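You operate a simulated robot arm through the tools that you are given. There is no shell and no other tool. Be economical: measure what you need, move in short steps, check, and stop when the job is done.

The job below is to be done with a simulated robot arm. You get a single attempt, and the scene is never put back.

## Task
Open the taping bench drawer, put the tape offcut on the blue mat on the taping bench away in the inside of the taping bench drawer, then shut the drawer.
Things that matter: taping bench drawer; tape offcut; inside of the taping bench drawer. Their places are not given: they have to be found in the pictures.

It is judged by the outcome, as a careful person would: the job done as asked, and still so three seconds after it is handed in. It fails if anything else is knocked over, pushed out of place, dropped, spilled or broken.

## Robot
A 6-joint arm with a two-finger parallel gripper, fixed in place. Base frame: the origin is at the foot of the arm, x ahead of it, y to its left, z up. Readings come in m, degrees, newtons and seconds.
With the tool pointing down near the work surface it reaches from about 0.26 to 0.68 m from the base axis. Its first joint turns from -66.0 to 66.0 degrees. Payload 2.9 kg.
Tool frame: the origin (TCP) lies between the finger pads and is the grasp point; the fingertips stand 0.03 m ahead of it; z points along the fingers, y is the line along which they close. The gripper opens to 0.11 m. The fingers are 0.02 m wide and 0.01 m thick; the gripper's body (0.048 by 0.112 m) begins 0.055 m behind the TCP.
Orientation is told as [roll, pitch, yaw] about the base's x, y, z axes, in that order, counted from this pose: with the fingers straight down and closing along the base's y, the tool's x points along the base's -x, its y along +y and its z along -z.

## Interface
- The arm moves only by the tool apply_moves. Its argument "moves" is a list of rows, each an object of numbers (a shift or turn left out is 0, a gripper value left out holds the last): "tx", "ty", "tz": the shift along the base's x, y, z in m; "rx", "ry", "rz": the turn, a rotation vector about the base's x, y, z in degrees. In form: [{"tx": .., "ty": .., "tz": .., "rx": .., "ry": .., "rz": ..}, ...]. A call has 1 to 10 rows; each row is the pose to reach, as a shift and turn from the pose commanded when the call began. "hand" is the opening in per cent of the stroke, from 0 (shut) to 100 (fully open), set as the call begins (left out, the last holds). A row lasts 0.2 s, in which the tool goes at most 0.05 m and 8.6 degrees; a call with a longer step from one row to the next is refused whole, and so is a gripper value outside its range. A pose out of reach is approached as far as the arm can. The call stops where the force on the tool passes 40 N (or 10 N more than at its start, if that is more) or the arm is blocked; 0.2 s more then pass. The fingers move at their own pace (about 0.108 m/s each) and stop on an object; they squeeze with about 33 N. The grip force told is the motor's: it shows also when the fingers shut on nothing. Time passes only in rows, and 0.2 s behind the last, so rows that repeat a pose let the fingers close. It gives the time, the measured TCP pose, the force on the tool (base axes), the opening and the grip force at its end, in the units of the frame above (readings bear some noise).
- Cameras (640 x 400 px; columns grow to the right, rows downward): "scene" is fixed at [0.0881, 0.4432, 1.3822]; the picture's right is [-0.65, -0.76, 0.00], its down [-0.43, 0.37, -0.83] and it looks along [0.63, -0.54, -0.56] (base axes); focal length 313 px, centre (320, 200). "wrist" rides on the gripper at [-0.036, 0, -0.057] in the tool frame; the picture's right is [0.00, -1.00, 0.00], its down [0.97, 0.00, -0.24] and it looks along [0.24, 0.00, 0.97] (tool axes); focal length 218 px, centre (320, 200).
- capture(camera): a new picture of that camera. No time passes.
- probe_pixels(camera, pixels): for up to 12 pixels [column, row] of the newest picture of that camera ("zoom" is the newest enlarged one), the place [x, y, z] in the base frame of the surface seen there, good to about 0.002 m. No time passes.
- close_up(camera, box): a new picture of the part [left, top, right, bottom] of that camera's present view, enlarged. No time passes.
- sign_off(): hands the job in; it is judged then, once.

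Keep the steps short. Do not move on a guess: measure, check each grasp and each placing, and mend mistakes. In all there are 60 turns and 20 pictures (those below and enlarged ones count). Leave the gripper open and the arm clear of the work at the hand-in unless told otherwise, and finish with a single line.

The tools are called after ">>>" by a JSON object that holds its "fn" and its "kwargs". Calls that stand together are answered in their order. apply_moves: Moves the arm, as the interface text tells. Its arguments: {"type":"object","properties":{"moves":{"type":"array","items":{"type":"object","properties":{"tx":{"type":"number"},"ty":{"type":"number"},"tz":{"type":"number"},"rx":{"type":"number"},"ry":{"type":"number"},"rz":{"type":"number"}}}},"hand":{"type":"number"}},"required":["moves"]} The other tools are called the same way: capture (camera) takes a picture; probe_pixels (camera, pixels) gives the place of the surface under pixels of a picture; close_up (camera, box) takes an enlarged picture of a part of a camera's view; sign_off () hands the job in.

At the start:

```text
time_s: 0.0
position: [0.3581, 0.0033, 1.0857]
orientation: [-0.1, 0.0, -0.1]
ft_force: [-0.4, 0.3, 0.0]
width: 0.11
grip_force: 0.1
```

scene: 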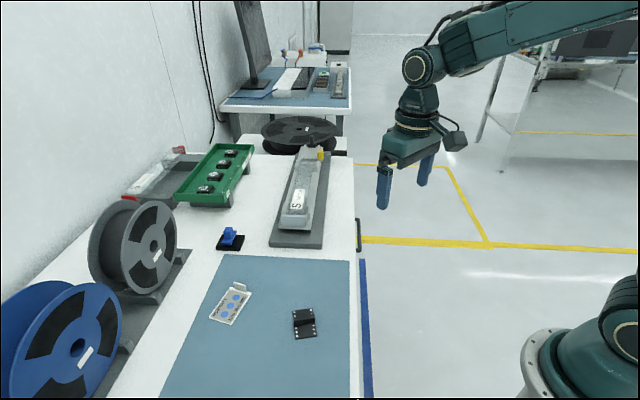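
wrist: 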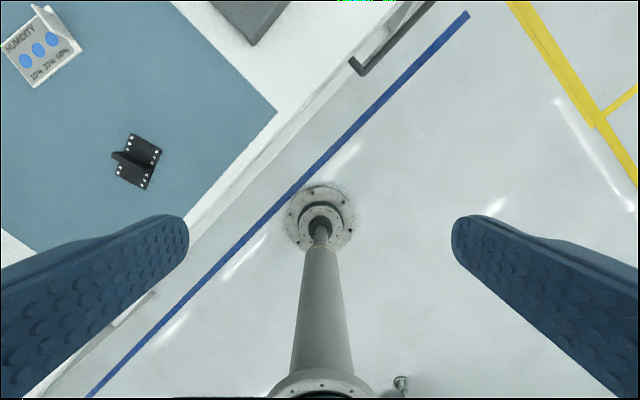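

I see the blue mat with a small black piece (scene ~(304,323)), a humidity card, and a dark handle at the bench's edge (wrist ~(390,40), scene ~(358,235)). I'll enlarge both and measure.

>>> {"fn": "close_up", "kwargs": {"camera": "scene", "box": [180, 200, 400, 400]}}

>>> {"fn": "probe_pixels", "kwargs": {"camera": "wrist", "pixels": [[116, 155], [137, 140], [160, 150], [145, 188], [120, 178], [136, 162], [360, 68], [430, 5], [395, 40], [275, 115], [190, 230], [300, 115]]}}

>>> {"fn": "probe_pixels", "kwargs": {"camera": "scene", "pixels": [[358, 222], [359, 235], [359, 248], [354, 200], [357, 300], [304, 323], [293, 310], [313, 308], [317, 337], [296, 339], [300, 240], [354, 165]]}}

```text
2.00 times, centred on (290, 300) of scene
```

zoom: 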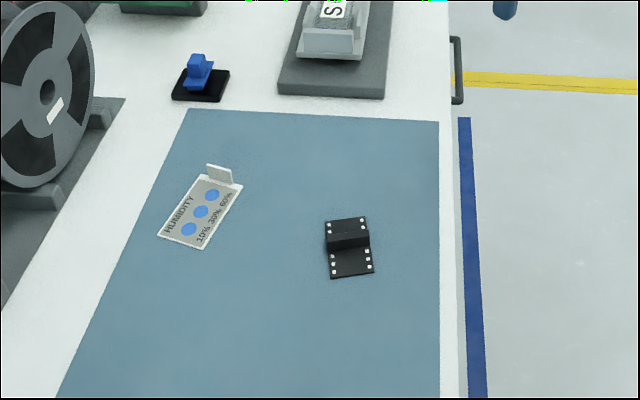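

```text
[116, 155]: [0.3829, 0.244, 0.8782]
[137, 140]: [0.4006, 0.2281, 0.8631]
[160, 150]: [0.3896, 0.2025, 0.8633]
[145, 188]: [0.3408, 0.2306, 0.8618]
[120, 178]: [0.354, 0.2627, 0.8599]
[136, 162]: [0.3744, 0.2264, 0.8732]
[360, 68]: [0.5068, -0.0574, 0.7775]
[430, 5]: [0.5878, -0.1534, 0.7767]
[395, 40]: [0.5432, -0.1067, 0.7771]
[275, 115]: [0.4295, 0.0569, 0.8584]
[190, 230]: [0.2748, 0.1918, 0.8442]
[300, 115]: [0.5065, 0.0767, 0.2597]
```

```text
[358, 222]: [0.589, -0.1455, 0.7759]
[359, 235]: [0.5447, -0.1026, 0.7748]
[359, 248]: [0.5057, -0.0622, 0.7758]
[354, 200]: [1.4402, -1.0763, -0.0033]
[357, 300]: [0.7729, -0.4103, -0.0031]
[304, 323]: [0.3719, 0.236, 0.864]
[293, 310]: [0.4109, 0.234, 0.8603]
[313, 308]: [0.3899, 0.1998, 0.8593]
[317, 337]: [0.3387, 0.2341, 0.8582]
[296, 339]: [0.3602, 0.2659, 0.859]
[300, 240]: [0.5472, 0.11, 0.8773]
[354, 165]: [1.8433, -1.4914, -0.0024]
```

The handle bar lies at z≈0.776, running from about (0.506,-0.060) to (0.589,-0.147), so the drawer pulls out along about (-0.71,-0.71). I'll check the direction of the bench edge, and meanwhile turn the tool -45° and bring it high in front of the handle, clear of everything.

>>> {"fn": "probe_pixels", "kwargs": {"camera": "zoom", "pixels": [[436, 124], [437, 390], [446, 60], [448, 390], [452, 120], [456, 70], [349, 225], [340, 240], [365, 234], [350, 262], [455, 160], [336, 278]]}}

>>> {"fn": "apply_moves", "kwargs": {"moves": [{"tx": 0.015, "ty": -0.03, "tz": -0.01, "rz": -7.5}, {"tx": 0.03, "ty": -0.06, "tz": -0.02, "rz": -15}, {"tx": 0.045, "ty": -0.09, "tz": -0.03, "rz": -22.5}, {"tx": 0.06, "ty": -0.12, "tz": -0.04, "rz": -30}, {"tx": 0.075, "ty": -0.15, "tz": -0.05, "rz": -37.5}, {"tx": 0.09, "ty": -0.18, "tz": -0.06, "rz": -45}]}}

```text
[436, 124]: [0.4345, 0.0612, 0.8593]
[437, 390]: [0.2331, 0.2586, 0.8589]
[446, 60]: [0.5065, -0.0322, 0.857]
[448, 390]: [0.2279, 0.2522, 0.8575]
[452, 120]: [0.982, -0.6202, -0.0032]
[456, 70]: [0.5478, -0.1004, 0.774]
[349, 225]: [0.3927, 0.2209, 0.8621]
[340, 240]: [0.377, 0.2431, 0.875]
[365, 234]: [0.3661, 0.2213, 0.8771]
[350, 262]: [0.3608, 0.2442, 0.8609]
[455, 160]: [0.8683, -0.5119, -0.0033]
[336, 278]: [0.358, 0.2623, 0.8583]
```

```text
time_s: 1.4
position: [0.4494, -0.1785, 1.0251]
orientation: [0.1, 0.0, -45.1]
ft_force: [0.3, -0.3, 0.5]
width: 0.1101
grip_force: 0.1
```

Mat and bench edges run at 45°, so the pull axis is (-0.707,-0.707). The handle bar stands about 2–2.5 cm outside the top edge. Now I tilt the tool 60° toward the drawer front to look at it.

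>>> {"fn": "apply_moves", "kwargs": {"moves": [{"rx": 5.3, "ry": -5.3, "tx": -0.01, "ty": -0.01, "tz": -0.02}, {"rx": 10.6, "ry": -10.6, "tx": -0.02, "ty": -0.02, "tz": -0.04}, {"rx": 15.9, "ry": -15.9, "tx": -0.03, "ty": -0.03, "tz": -0.06}, {"rx": 21.2, "ry": -21.2, "tx": -0.03, "ty": -0.03, "tz": -0.08}, {"rx": 26.5, "ry": -26.5, "tx": -0.03, "ty": -0.03, "tz": -0.1}, {"rx": 31.8, "ry": -31.8, "tx": -0.03, "ty": -0.03, "tz": -0.12}, {"rx": 37.1, "ry": -37.1, "tx": -0.03, "ty": -0.03, "tz": -0.14}, {"rx": 42.4, "ry": -42.4, "tx": -0.03, "ty": -0.03, "tz": -0.15}]}}

>>> {"fn": "capture", "kwargs": {"camera": "wrist"}}

```text
time_s: 3.2
position: [0.4192, -0.2073, 0.8774]
orientation: [60.2, 0.1, -45.0]
ft_force: [0.8, 0.1, -0.2]
width: 0.1101
grip_force: 0.0
```

```text
16 pictures are left
```

wrist: 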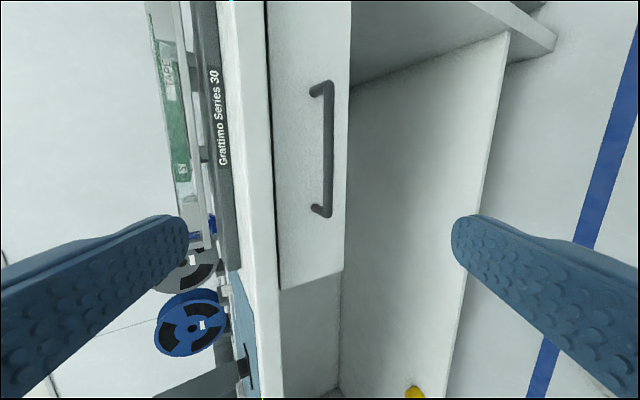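

The tilt was reached; the drawer front and its handle are clear (bar from (328,85) to (325,212)). I measure bar, front panel and top edge.

>>> {"fn": "probe_pixels", "kwargs": {"camera": "wrist", "pixels": [[328, 95], [329, 150], [326, 200], [314, 91], [314, 209], [300, 150], [300, 60], [305, 240], [340, 200], [276, 150], [262, 150], [335, 265]]}}

```text
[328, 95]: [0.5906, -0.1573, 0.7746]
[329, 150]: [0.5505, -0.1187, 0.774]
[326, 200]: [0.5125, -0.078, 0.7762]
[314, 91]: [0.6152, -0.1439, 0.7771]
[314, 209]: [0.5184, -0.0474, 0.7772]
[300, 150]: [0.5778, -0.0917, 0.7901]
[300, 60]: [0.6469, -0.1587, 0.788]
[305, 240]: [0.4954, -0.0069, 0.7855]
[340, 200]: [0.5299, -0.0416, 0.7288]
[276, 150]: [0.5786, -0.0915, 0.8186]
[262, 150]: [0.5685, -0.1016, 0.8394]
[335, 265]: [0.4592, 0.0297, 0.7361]
```

Bar centre is about (0.551,-0.111,0.772), with ~3 cm of clear space behind it to the panel (panel at 0.344 m on the pull axis, bar at 0.311). I tilt to 75°, part-open the fingers to 5 cm, and go to a point 8 cm in front of the bar.

>>> {"fn": "apply_moves", "kwargs": {"hand": 45, "moves": [{"rx": 3.5, "ry": -3.5, "tx": 0.017, "ty": 0.008, "tz": -0.02}, {"rx": 7.1, "ry": -7.1, "tx": 0.034, "ty": 0.016, "tz": -0.04}, {"rx": 10.6, "ry": -10.6, "tx": 0.051, "ty": 0.024, "tz": -0.06}, {"rx": 10.6, "ry": -10.6, "tx": 0.068, "ty": 0.032, "tz": -0.081}, {"rx": 10.6, "ry": -10.6, "tx": 0.068, "ty": 0.032, "tz": -0.081}]}}

>>> {"fn": "capture", "kwargs": {"camera": "wrist"}}

```text
time_s: 4.4
position: [0.4871, -0.1754, 0.7958]
orientation: [75.0, -0.1, -44.9]
ft_force: [0.3, 0.0, -0.2]
width: 0.0495
grip_force: 0.1
```

```text
15 pictures are left
```

wrist: 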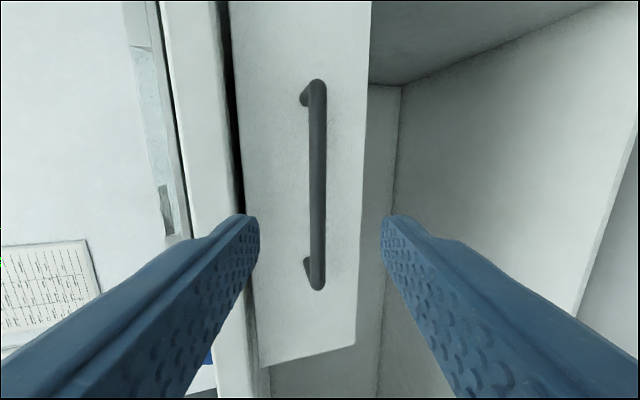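

The bar (column ~317) is centred between the fingers. I advance 8 cm along the tool axis.

>>> {"fn": "apply_moves", "kwargs": {"moves": [{"tx": 0.019, "ty": 0.019, "tz": -0.007}, {"tx": 0.038, "ty": 0.038, "tz": -0.0143}, {"tx": 0.0567, "ty": 0.0567, "tz": -0.0215}]}}

>>> {"fn": "capture", "kwargs": {"camera": "wrist"}}

```text
time_s: 5.2
position: [0.5445, -0.1183, 0.7724]
orientation: [75.0, -0.1, -45.0]
ft_force: [0.2, 1.0, -0.3]
width: 0.0499
grip_force: 0.1
```

```text
14 pictures are left
```

wrist: 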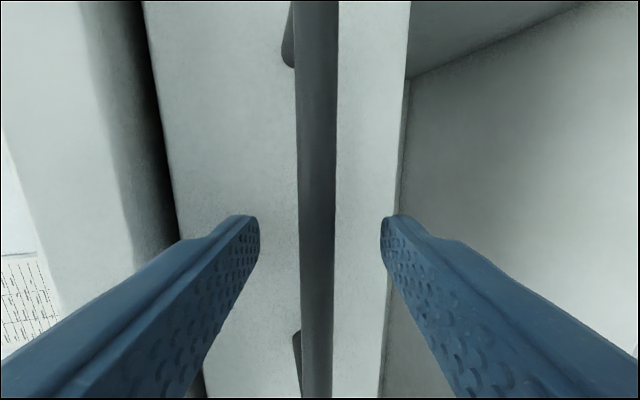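

The bar is between the fingers, with no contact (force ~1 N). I close the grip.

>>> {"fn": "apply_moves", "kwargs": {"hand": 0, "moves": [{}, {}, {}]}}

```text
time_s: 6.0
position: [0.5445, -0.1181, 0.7744]
orientation: [75.1, -0.1, -44.9]
ft_force: [-1.0, 0.9, 10.4]
width: 0.0116
grip_force: 44.9
```

Gripped on an 11.6 mm bar. I pull 6 cm in small steps and check the force.

>>> {"fn": "apply_moves", "kwargs": {"moves": [{"tx": -0.011, "ty": -0.011}, {"tx": -0.022, "ty": -0.022}, {"tx": -0.033, "ty": -0.033}, {"tx": -0.044, "ty": -0.044}]}}

>>> {"fn": "capture", "kwargs": {"camera": "scene"}}

```text
time_s: 7.0
position: [0.4988, -0.1622, 0.7744]
orientation: [75.0, 0.0, -45.0]
ft_force: [0.6, 0.2, 17.0]
width: 0.0116
grip_force: 44.8
```

```text
13 pictures are left
```

scene: 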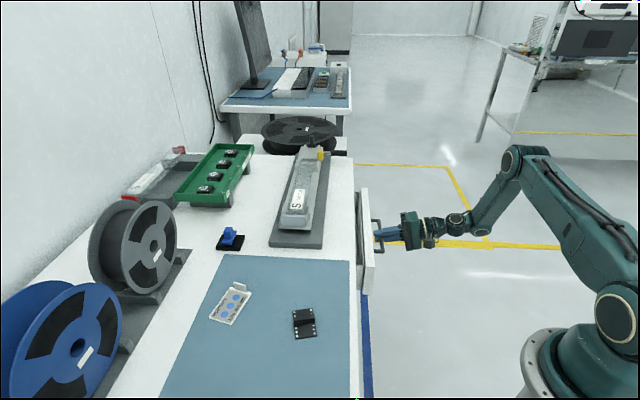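

The drawer is sliding out. I pull on another 12 cm.

>>> {"fn": "apply_moves", "kwargs": {"moves": [{"tx": -0.014, "ty": -0.014}, {"tx": -0.028, "ty": -0.028}, {"tx": -0.042, "ty": -0.042}, {"tx": -0.056, "ty": -0.056}, {"tx": -0.07, "ty": -0.07}, {"tx": -0.084, "ty": -0.084}]}}

>>> {"fn": "capture", "kwargs": {"camera": "scene"}}

```text
time_s: 8.4
position: [0.4143, -0.2462, 0.7751]
orientation: [75.2, 0.0, -44.9]
ft_force: [-8.3, 7.5, 17.0]
width: 0.012
grip_force: 45.1
```

```text
12 pictures are left
```

scene: 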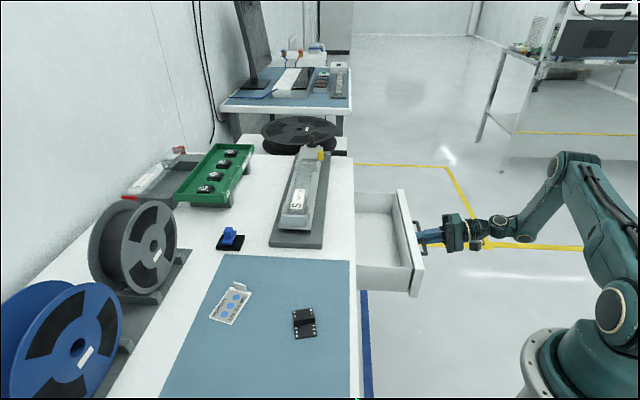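

Open ~18 cm. I measure the inside of the drawer, and release: open the fingers to 5 cm and back straight off along the tool axis.

>>> {"fn": "probe_pixels", "kwargs": {"camera": "scene", "pixels": [[375, 225], [375, 250], [390, 250], [365, 210], [385, 266], [400, 200], [418, 270], [358, 266], [360, 250], [398, 240], [408, 266], [375, 193]]}}

>>> {"fn": "apply_moves", "kwargs": {"hand": 45, "moves": [{}, {}, {"tx": -0.01, "ty": -0.01, "tz": 0.0038}, {"tx": -0.03, "ty": -0.03, "tz": 0.0114}, {"tx": -0.05, "ty": -0.05, "tz": 0.019}]}}

```text
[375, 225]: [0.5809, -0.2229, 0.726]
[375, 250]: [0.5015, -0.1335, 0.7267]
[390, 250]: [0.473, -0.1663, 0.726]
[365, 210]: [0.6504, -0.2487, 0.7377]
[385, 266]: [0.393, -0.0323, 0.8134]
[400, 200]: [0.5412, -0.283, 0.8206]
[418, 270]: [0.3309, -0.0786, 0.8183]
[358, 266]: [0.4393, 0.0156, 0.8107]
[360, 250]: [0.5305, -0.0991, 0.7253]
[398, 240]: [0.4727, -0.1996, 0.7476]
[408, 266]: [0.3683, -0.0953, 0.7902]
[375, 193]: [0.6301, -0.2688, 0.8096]
```

```text
time_s: 9.6
position: [0.4091, -0.2744, 0.7911]
orientation: [75.0, 0.0, -45.1]
ft_force: [-0.8, -0.5, -1.2]
width: 0.0494
grip_force: 0.0
out of reach, approached as far as the arm can: row 4, 5
```

The arm hit a reach limit while backing off. I check how the fingertips stand to the bar.

>>> {"fn": "capture", "kwargs": {"camera": "wrist"}}

```text
11 pictures are left
```

wrist: 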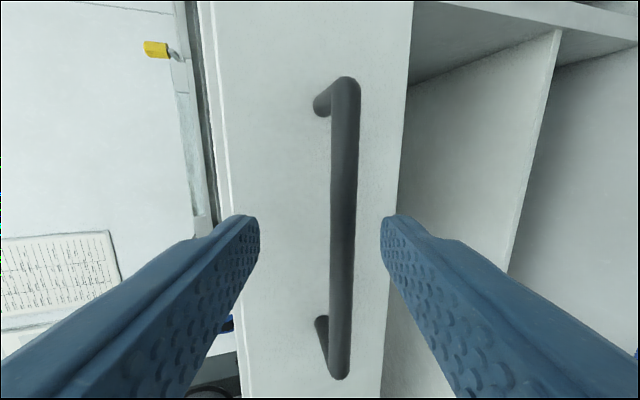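

The fingertips are just flush with the bar's front. Tilting back toward vertical lets the wrist come nearer and clears the bar (at 45° the bar would lie 4 cm ahead of the TCP). I rotate back 30° with a slight lift.

>>> {"fn": "apply_moves", "kwargs": {"moves": [{"rx": -5.3, "ry": 5.3, "tz": 0.003}, {"rx": -10.6, "ry": 10.6, "tz": 0.006}, {"rx": -15.9, "ry": 15.9, "tz": 0.009}, {"rx": -21.2, "ry": 21.2, "tz": 0.012}]}}

```text
time_s: 10.6
position: [0.4071, -0.2748, 0.8047]
orientation: [44.9, 0.1, -45.0]
ft_force: [-0.6, 0.7, -0.6]
width: 0.0492
grip_force: 0.0
```

Clear of the bar, no contact. I back off along the tool axis, then up to z≈1.05 while returning the tool to vertical.

>>> {"fn": "apply_moves", "kwargs": {"moves": [{"tx": -0.015, "ty": -0.015, "tz": 0.021}, {"tx": -0.025, "ty": -0.025, "tz": 0.05}, {"tx": -0.025, "ty": -0.025, "tz": 0.095}, {"tx": -0.025, "ty": -0.025, "tz": 0.14, "rx": -5.3, "ry": 5.3}, {"tx": -0.025, "ty": -0.025, "tz": 0.185, "rx": -10.6, "ry": 10.6}, {"tx": -0.025, "ty": -0.025, "tz": 0.23, "rx": -15.9, "ry": 15.9}, {"tx": -0.025, "ty": -0.02, "tz": 0.25, "rx": -21.2, "ry": 21.2}, {"tx": -0.025, "ty": 0.01, "tz": 0.25, "rx": -26.5, "ry": 26.5}, {"tx": -0.025, "ty": 0.05, "tz": 0.25, "rx": -31.8, "ry": 31.8}]}}

>>> {"fn": "close_up", "kwargs": {"camera": "scene", "box": [260, 170, 450, 360]}}

```text
time_s: 12.6
position: [0.3846, -0.2232, 1.054]
orientation: [-0.1, 0.0, -45.0]
ft_force: [0.8, 0.4, 0.1]
width: 0.0494
grip_force: 0.0
```

```text
2.11 times, centred on (355, 265) of scene
```

zoom: 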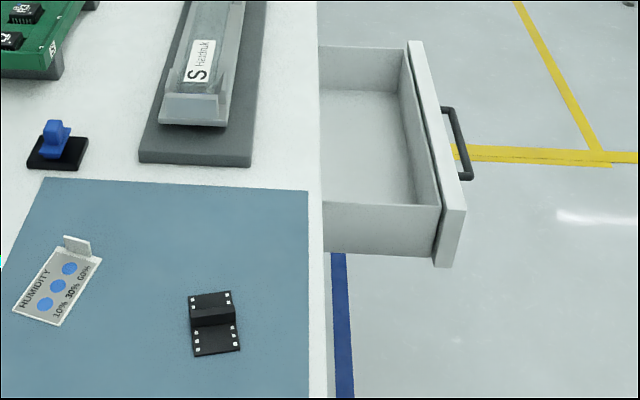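

Drawer is open and empty; its floor is at z≈0.726. The offcut is the black perforated piece with a raised ridge across its middle (ridge top z≈0.877). I go above it, turning so the fingers can close across the ridge.

>>> {"fn": "apply_moves", "kwargs": {"moves": [{"ty": 0.0455, "rz": 8}, {"ty": 0.091, "rz": 16}, {"ty": 0.1365, "rz": 24}, {"ty": 0.182, "rz": 32}, {"ty": 0.2275, "rz": 40}, {"ty": 0.273, "rz": 48}, {"ty": 0.3185, "rz": 56}, {"ty": 0.364, "rz": 64}, {"ty": 0.41, "rz": 72}, {"ty": 0.456, "tx": -0.01, "rz": 80}]}}

>>> {"fn": "apply_moves", "kwargs": {"hand": 45, "moves": [{"rz": 8, "tz": -0.03}, {"rz": 16, "tz": -0.06}, {"rz": 23, "tz": -0.08}]}}

>>> {"fn": "capture", "kwargs": {"camera": "wrist"}}

```text
time_s: 14.8
position: [0.3711, 0.2325, 1.0546]
orientation: [0.0, 0.0, 35.1]
ft_force: [0.0, -0.3, -0.5]
width: 0.0497
grip_force: 0.0
```

```text
time_s: 15.6
position: [0.3721, 0.2316, 0.9735]
orientation: [0.0, 0.0, 58.1]
ft_force: [-0.4, 0.2, 0.0]
width: 0.0495
grip_force: 0.1
```

```text
9 pictures are left
```

wrist: 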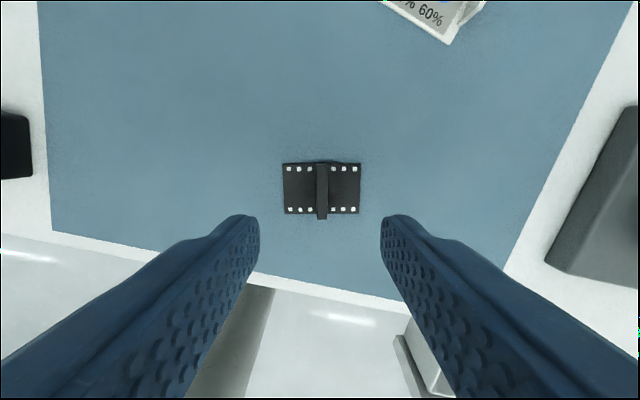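

Aligned with the ridge (column ~322). I measure ridge top and base precisely.

>>> {"fn": "probe_pixels", "kwargs": {"camera": "wrist", "pixels": [[322, 168], [322, 190], [322, 214], [300, 188], [345, 188], [318, 190], [326, 190], [283, 164], [285, 214], [360, 164], [359, 214], [240, 180]]}}

```text
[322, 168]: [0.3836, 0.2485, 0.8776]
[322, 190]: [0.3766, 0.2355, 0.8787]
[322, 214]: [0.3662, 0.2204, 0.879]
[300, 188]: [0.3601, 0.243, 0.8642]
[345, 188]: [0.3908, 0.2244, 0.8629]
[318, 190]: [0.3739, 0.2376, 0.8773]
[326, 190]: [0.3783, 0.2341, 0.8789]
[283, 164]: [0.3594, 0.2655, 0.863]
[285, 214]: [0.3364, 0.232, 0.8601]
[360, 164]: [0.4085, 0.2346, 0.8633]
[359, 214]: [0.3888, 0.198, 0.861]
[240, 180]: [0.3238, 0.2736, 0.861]
```

Ridge centre (0.375,0.234), top 0.878, base top ~0.863. I go down so the tips stop at about z 0.866, just above the base.

>>> {"fn": "apply_moves", "kwargs": {"hand": 35, "moves": [{"tx": 0.003, "ty": 0.003, "tz": -0.03}, {"tx": 0.003, "ty": 0.003, "tz": -0.06}, {"tx": 0.003, "ty": 0.003, "tz": -0.077}]}}

>>> {"fn": "apply_moves", "kwargs": {"hand": 0, "moves": [{}, {}, {}]}}

```text
time_s: 16.4
position: [0.3755, 0.2346, 0.8967]
orientation: [0.1, 0.1, 57.9]
ft_force: [-1.2, -0.7, -0.2]
width: 0.0384
grip_force: 0.0
```

```text
time_s: 17.2
position: [0.3759, 0.2347, 0.8975]
orientation: [0.0, 0.0, 58.0]
ft_force: [0.5, 0.8, -1.0]
width: 0.0066
grip_force: 32.9
```

The fingers stopped at 6.6 mm on the ridge. I lift and check.

>>> {"fn": "apply_moves", "kwargs": {"moves": [{"tz": 0.03}, {"tz": 0.07}, {"tz": 0.11}, {"tz": 0.15}]}}

>>> {"fn": "capture", "kwargs": {"camera": "wrist"}}

```text
time_s: 18.2
position: [0.376, 0.2339, 1.0469]
orientation: [0.0, 0.1, 58.1]
ft_force: [-0.4, 0.2, 0.5]
width: 0.0062
grip_force: 33.4
```

```text
8 pictures are left
```

wrist: 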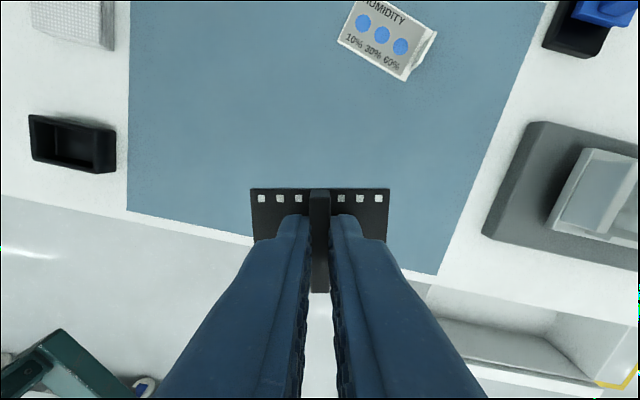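

Held firmly. Drawer interior: pull-axis 0.193–0.33 m, and 0.30–0.63 m along the bench edge. I carry the piece high to above (0.488,-0.148), turning -13° so the hand's long side lies along the bench edge.

>>> {"fn": "apply_moves", "kwargs": {"moves": [{"tx": 0.0124, "ty": -0.0424, "rz": -1.5}, {"tx": 0.0249, "ty": -0.0849, "rz": -3}, {"tx": 0.0373, "ty": -0.127, "rz": -4.5}, {"tx": 0.0498, "ty": -0.17, "rz": -6}, {"tx": 0.0622, "ty": -0.212, "rz": -7.5}, {"tx": 0.0747, "ty": -0.255, "rz": -9}, {"tx": 0.0871, "ty": -0.297, "rz": -10.5}, {"tx": 0.0996, "ty": -0.34, "rz": -12}, {"tx": 0.112, "ty": -0.382, "rz": -13}, {"tx": 0.112, "ty": -0.382, "rz": -13}]}}

>>> {"fn": "capture", "kwargs": {"camera": "wrist"}}

```text
time_s: 20.4
position: [0.4855, -0.1461, 1.048]
orientation: [0.0, 0.0, 45.0]
ft_force: [0.2, 0.5, -0.3]
width: 0.006
grip_force: 33.4
```

```text
7 pictures are left
```

wrist: 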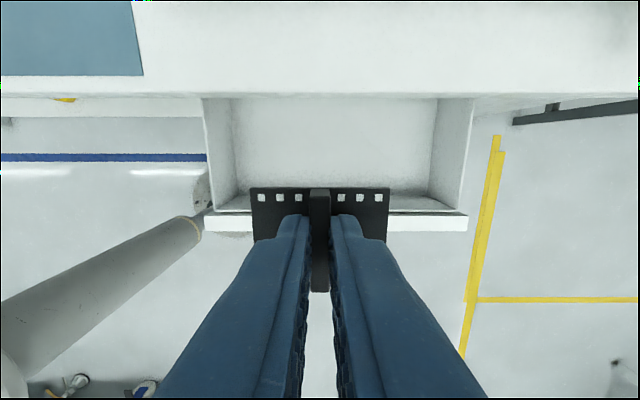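

Above the drawer. I check the wall positions once more before lowering.

>>> {"fn": "probe_pixels", "kwargs": {"camera": "wrist", "pixels": [[420, 199], [420, 206], [430, 222], [320, 105], [320, 94], [320, 150], [230, 150], [210, 160], [440, 150]]}}

```text
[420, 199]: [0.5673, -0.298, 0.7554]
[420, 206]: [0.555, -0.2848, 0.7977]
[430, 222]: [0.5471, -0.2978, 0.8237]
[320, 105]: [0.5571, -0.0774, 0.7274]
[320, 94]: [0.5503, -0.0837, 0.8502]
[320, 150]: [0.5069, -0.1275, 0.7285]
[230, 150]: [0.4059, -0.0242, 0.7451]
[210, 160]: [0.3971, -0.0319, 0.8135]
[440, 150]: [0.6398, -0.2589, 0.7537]
```

Front wall inner face at 0.190, my centre at 0.240, bench edge at 0.33, so there is room. Floor 0.728. I lower in small steps to TCP z≈0.77.

>>> {"fn": "apply_moves", "kwargs": {"moves": [{"tz": -0.045}, {"tz": -0.09}, {"tz": -0.135}, {"tz": -0.175}, {"tz": -0.205}, {"tz": -0.23}, {"tz": -0.25}, {"tz": -0.265}, {"tz": -0.277}]}}

>>> {"fn": "capture", "kwargs": {"camera": "scene"}}

```text
time_s: 22.4
position: [0.4866, -0.1468, 0.7703]
orientation: [0.0, 0.1, 45.0]
ft_force: [0.8, 0.1, 0.5]
width: 0.0063
grip_force: 33.2
```

```text
6 pictures are left
```

scene: 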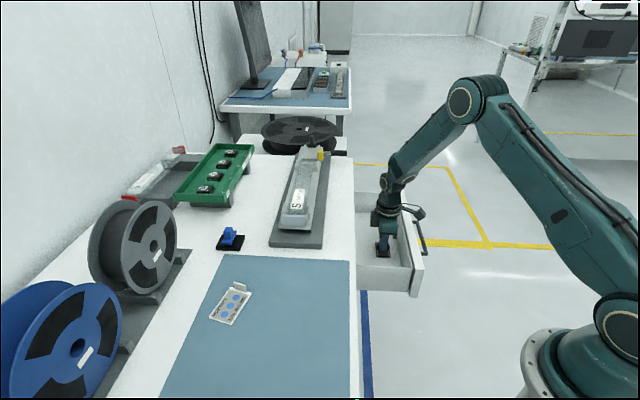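

No contact, and the piece is inside about 4–5 mm above the floor. I lower the last few millimetres.

>>> {"fn": "apply_moves", "kwargs": {"moves": [{"tz": -0.002}, {"tz": -0.004}]}}

```text
time_s: 23.0
position: [0.488, -0.148, 0.767]
orientation: [0.0, 0.1, 45.1]
ft_force: [0.2, 0.5, 1.7]
width: 0.0062
grip_force: 32.9
```

The piece is just at the floor (slight upward force). I open the fingers to about 4 cm and go straight up.

>>> {"fn": "apply_moves", "kwargs": {"hand": 35, "moves": [{}, {}]}}

>>> {"fn": "apply_moves", "kwargs": {"moves": [{"tz": 0.02}, {"tz": 0.05}, {"tz": 0.095}, {"tz": 0.14}, {"tz": 0.185}, {"tz": 0.23}, {"tz": 0.28}]}}

>>> {"fn": "capture", "kwargs": {"camera": "wrist"}}

```text
time_s: 23.6
position: [0.4876, -0.1466, 0.7668]
orientation: [-0.1, 0.0, 45.1]
ft_force: [0.3, -0.2, -0.2]
width: 0.0384
grip_force: 0.1
```

```text
time_s: 25.2
position: [0.4877, -0.1484, 1.0453]
orientation: [0.1, 0.0, 45.0]
ft_force: [-0.5, 0.2, 0.2]
width: 0.0385
grip_force: 0.1
```

```text
5 pictures are left
```

wrist: 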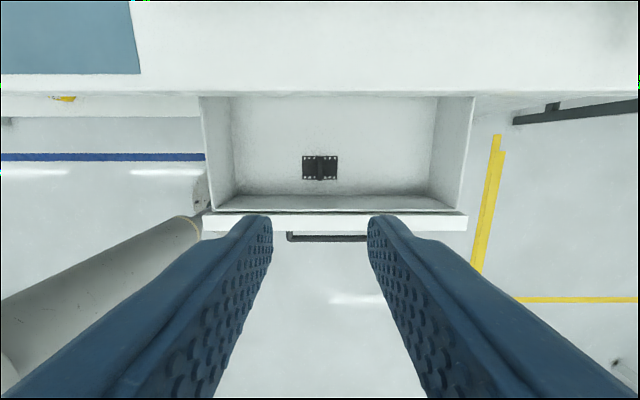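

The offcut lies flat inside the drawer at (320,167). Next I shut the fingers, turn back to yaw -45° while moving outside the drawer front, to push on the panel beside the handle (far side, clear of the arm's joint-1 limit).

>>> {"fn": "apply_moves", "kwargs": {"hand": 0, "moves": [{"tx": -0.007, "ty": -0.021, "rz": -8}, {"tx": -0.014, "ty": -0.042, "rz": -16}, {"tx": -0.021, "ty": -0.063, "rz": -24}, {"tx": -0.028, "ty": -0.084, "rz": -32}, {"tx": -0.035, "ty": -0.105, "rz": -40}, {"tx": -0.042, "ty": -0.126, "rz": -48}, {"tx": -0.049, "ty": -0.147, "rz": -56}, {"tx": -0.056, "ty": -0.168, "rz": -64}, {"tx": -0.063, "ty": -0.19, "rz": -72}, {"tx": -0.068, "ty": -0.212, "rz": -80}]}}

>>> {"fn": "apply_moves", "kwargs": {"moves": [{"rz": -5}, {"rz": -10}]}}

```text
time_s: 27.4
position: [0.4198, -0.3607, 1.0462]
orientation: [0.0, 0.0, -35.1]
ft_force: [-0.7, -0.1, -0.9]
width: 0.0003
grip_force: 33.3
```

```text
time_s: 28.0
position: [0.4198, -0.3613, 1.0462]
orientation: [0.0, 0.0, -45.0]
ft_force: [0.3, 0.5, 0.1]
width: 0.0001
grip_force: 33.2
```

Now tilt 60° toward the front and descend to z≈0.80, about 5 cm outside the panel.

>>> {"fn": "apply_moves", "kwargs": {"moves": [{"rx": 5.3, "ry": -5.3, "tx": 0.0, "ty": 0.0, "tz": -0.03}, {"rx": 10.6, "ry": -10.6, "tz": -0.06}, {"rx": 15.9, "ry": -15.9, "tz": -0.09}, {"rx": 21.2, "ry": -21.2, "tx": 0.01, "ty": 0.003, "tz": -0.12}, {"rx": 26.5, "ry": -26.5, "tx": 0.02, "ty": 0.005, "tz": -0.15}, {"rx": 31.8, "ry": -31.8, "tx": 0.03, "ty": 0.008, "tz": -0.18}, {"rx": 37.1, "ry": -37.1, "tx": 0.04, "ty": 0.011, "tz": -0.21}, {"rx": 42.4, "ry": -42.4, "tx": 0.043, "ty": 0.011, "tz": -0.25}]}}

>>> {"fn": "capture", "kwargs": {"camera": "wrist"}}

```text
time_s: 29.8
position: [0.4627, -0.348, 0.7974]
orientation: [60.1, 0.0, -45.0]
ft_force: [-0.3, -0.1, -0.1]
width: 0.0
grip_force: 32.4
```

```text
4 pictures are left
```

wrist: 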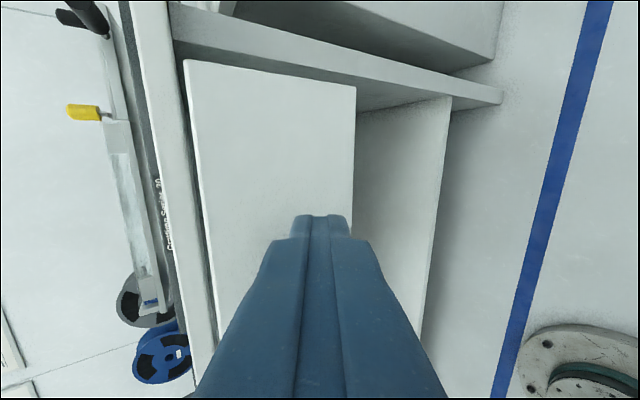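

Tip is in front of the panel (z≈0.782), beside the handle. I push horizontally inward, 0.2 m in the first go.

>>> {"fn": "apply_moves", "kwargs": {"moves": [{"tx": 0.018, "ty": 0.018}, {"tx": 0.032, "ty": 0.032}, {"tx": 0.044, "ty": 0.044}, {"tx": 0.058, "ty": 0.058}, {"tx": 0.073, "ty": 0.073}, {"tx": 0.088, "ty": 0.088}, {"tx": 0.103, "ty": 0.103}, {"tx": 0.118, "ty": 0.118}, {"tx": 0.132, "ty": 0.132}, {"tx": 0.142, "ty": 0.142}]}}

```text
time_s: 32.0
position: [0.6034, -0.2066, 0.7963]
orientation: [59.9, 0.0, -45.0]
ft_force: [-0.5, 0.2, -0.8]
width: 0.0002
grip_force: 32.8
```

Smooth. About 3.7 cm remain; I push on in small steps till it seats.

>>> {"fn": "apply_moves", "kwargs": {"moves": [{"tx": 0.007, "ty": 0.007}, {"tx": 0.013, "ty": 0.013}, {"tx": 0.018, "ty": 0.018}, {"tx": 0.022, "ty": 0.022}, {"tx": 0.025, "ty": 0.025}, {"tx": 0.027, "ty": 0.027}, {"tx": 0.029, "ty": 0.029}, {"tx": 0.031, "ty": 0.031}]}}

>>> {"fn": "capture", "kwargs": {"camera": "scene"}}

```text
time_s: 33.5
position: [0.6272, -0.1833, 0.7962]
orientation: [59.9, 0.1, -45.0]
ft_force: [-11.7, -2.0, 4.3]
width: 0.0001
grip_force: 32.8
stopped in row 7: the force on the tool passed its limit (the readings are from after the stop); the commanded pose is now the measured one
```

```text
3 pictures are left
```

scene: 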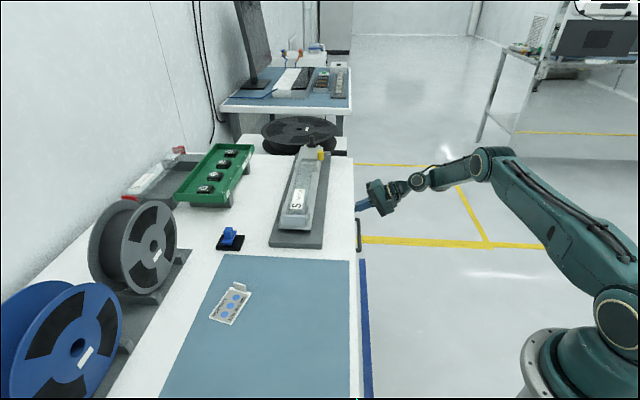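

It met a hard stop, and the handle looks back at its first place. I check its position and back off.

>>> {"fn": "probe_pixels", "kwargs": {"camera": "scene", "pixels": [[358, 225], [359, 235], [359, 248]]}}

>>> {"fn": "apply_moves", "kwargs": {"moves": [{"tx": -0.012, "ty": -0.012}, {"tx": -0.04, "ty": -0.04}, {"tx": -0.07, "ty": -0.07}, {"tx": -0.1, "ty": -0.1}, {"tx": -0.11, "ty": -0.11, "tz": 0.03}]}}

>>> {"fn": "capture", "kwargs": {"camera": "wrist"}}

```text
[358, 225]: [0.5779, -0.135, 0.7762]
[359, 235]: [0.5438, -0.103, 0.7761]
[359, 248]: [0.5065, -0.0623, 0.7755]
```

```text
time_s: 34.6
position: [0.5189, -0.2944, 0.8253]
orientation: [59.8, 0.2, -45.1]
ft_force: [-0.2, -0.2, -0.5]
width: 0.0
grip_force: 32.3
```

```text
2 pictures are left
```

wrist: 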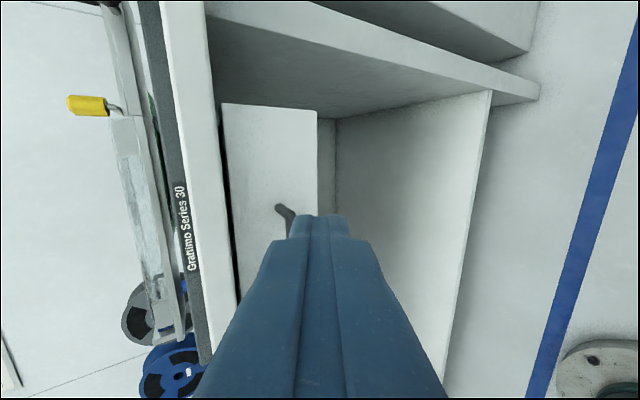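

The handle is back within 1–2 mm. I check the panel itself, and clear the arm upward with the gripper opened.

>>> {"fn": "probe_pixels", "kwargs": {"camera": "wrist", "pixels": [[260, 180], [290, 130], [255, 240]]}}

>>> {"fn": "apply_moves", "kwargs": {"hand": 100, "moves": [{"tx": -0.02, "ty": -0.02, "tz": 0.03}, {"tx": -0.04, "ty": -0.04, "tz": 0.065}, {"tx": -0.05, "ty": -0.05, "tz": 0.1}, {"tx": -0.05, "ty": -0.05, "tz": 0.14, "rx": -5.3, "ry": 5.3}, {"tx": -0.05, "ty": -0.05, "tz": 0.18, "rx": -10.6, "ry": 10.6}, {"tx": -0.05, "ty": -0.05, "tz": 0.22, "rx": -15.9, "ry": 15.9}, {"tx": -0.05, "ty": -0.05, "tz": 0.23, "rx": -21.2, "ry": 21.2}, {"tx": -0.05, "ty": -0.05, "tz": 0.23, "rx": -26.5, "ry": 26.5}, {"tx": -0.05, "ty": -0.05, "tz": 0.23, "rx": -31.8, "ry": 31.8}, {"tx": -0.05, "ty": -0.05, "tz": 0.23, "rx": -37.1, "ry": 37.1}]}}

>>> {"fn": "capture", "kwargs": {"camera": "scene"}}

```text
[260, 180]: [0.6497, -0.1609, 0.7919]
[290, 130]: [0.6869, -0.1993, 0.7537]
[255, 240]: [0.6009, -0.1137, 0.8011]
```

```text
time_s: 36.9
position: [0.4687, -0.3431, 1.0566]
orientation: [7.3, 0.1, -45.1]
ft_force: [0.1, 1.1, -0.4]
width: 0.11
grip_force: 0.0
```

```text
1 pictures are left
```

scene: 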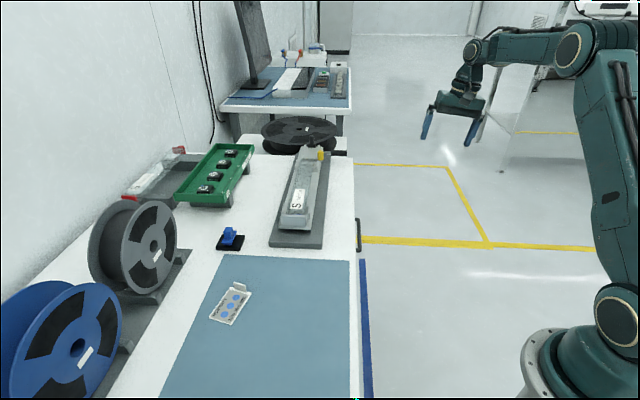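

The panel sits at 0.345 m, as at the start, so the drawer is shut. The offcut is inside, nothing else has moved, and the gripper is open and clear. I hand in.

>>> {"fn": "sign_off", "kwargs": {}}

```text
The job is handed in.
```

The tape offcut is inside the taping bench drawer, the drawer is shut, nothing else was disturbed, and the arm is clear with its gripper open.
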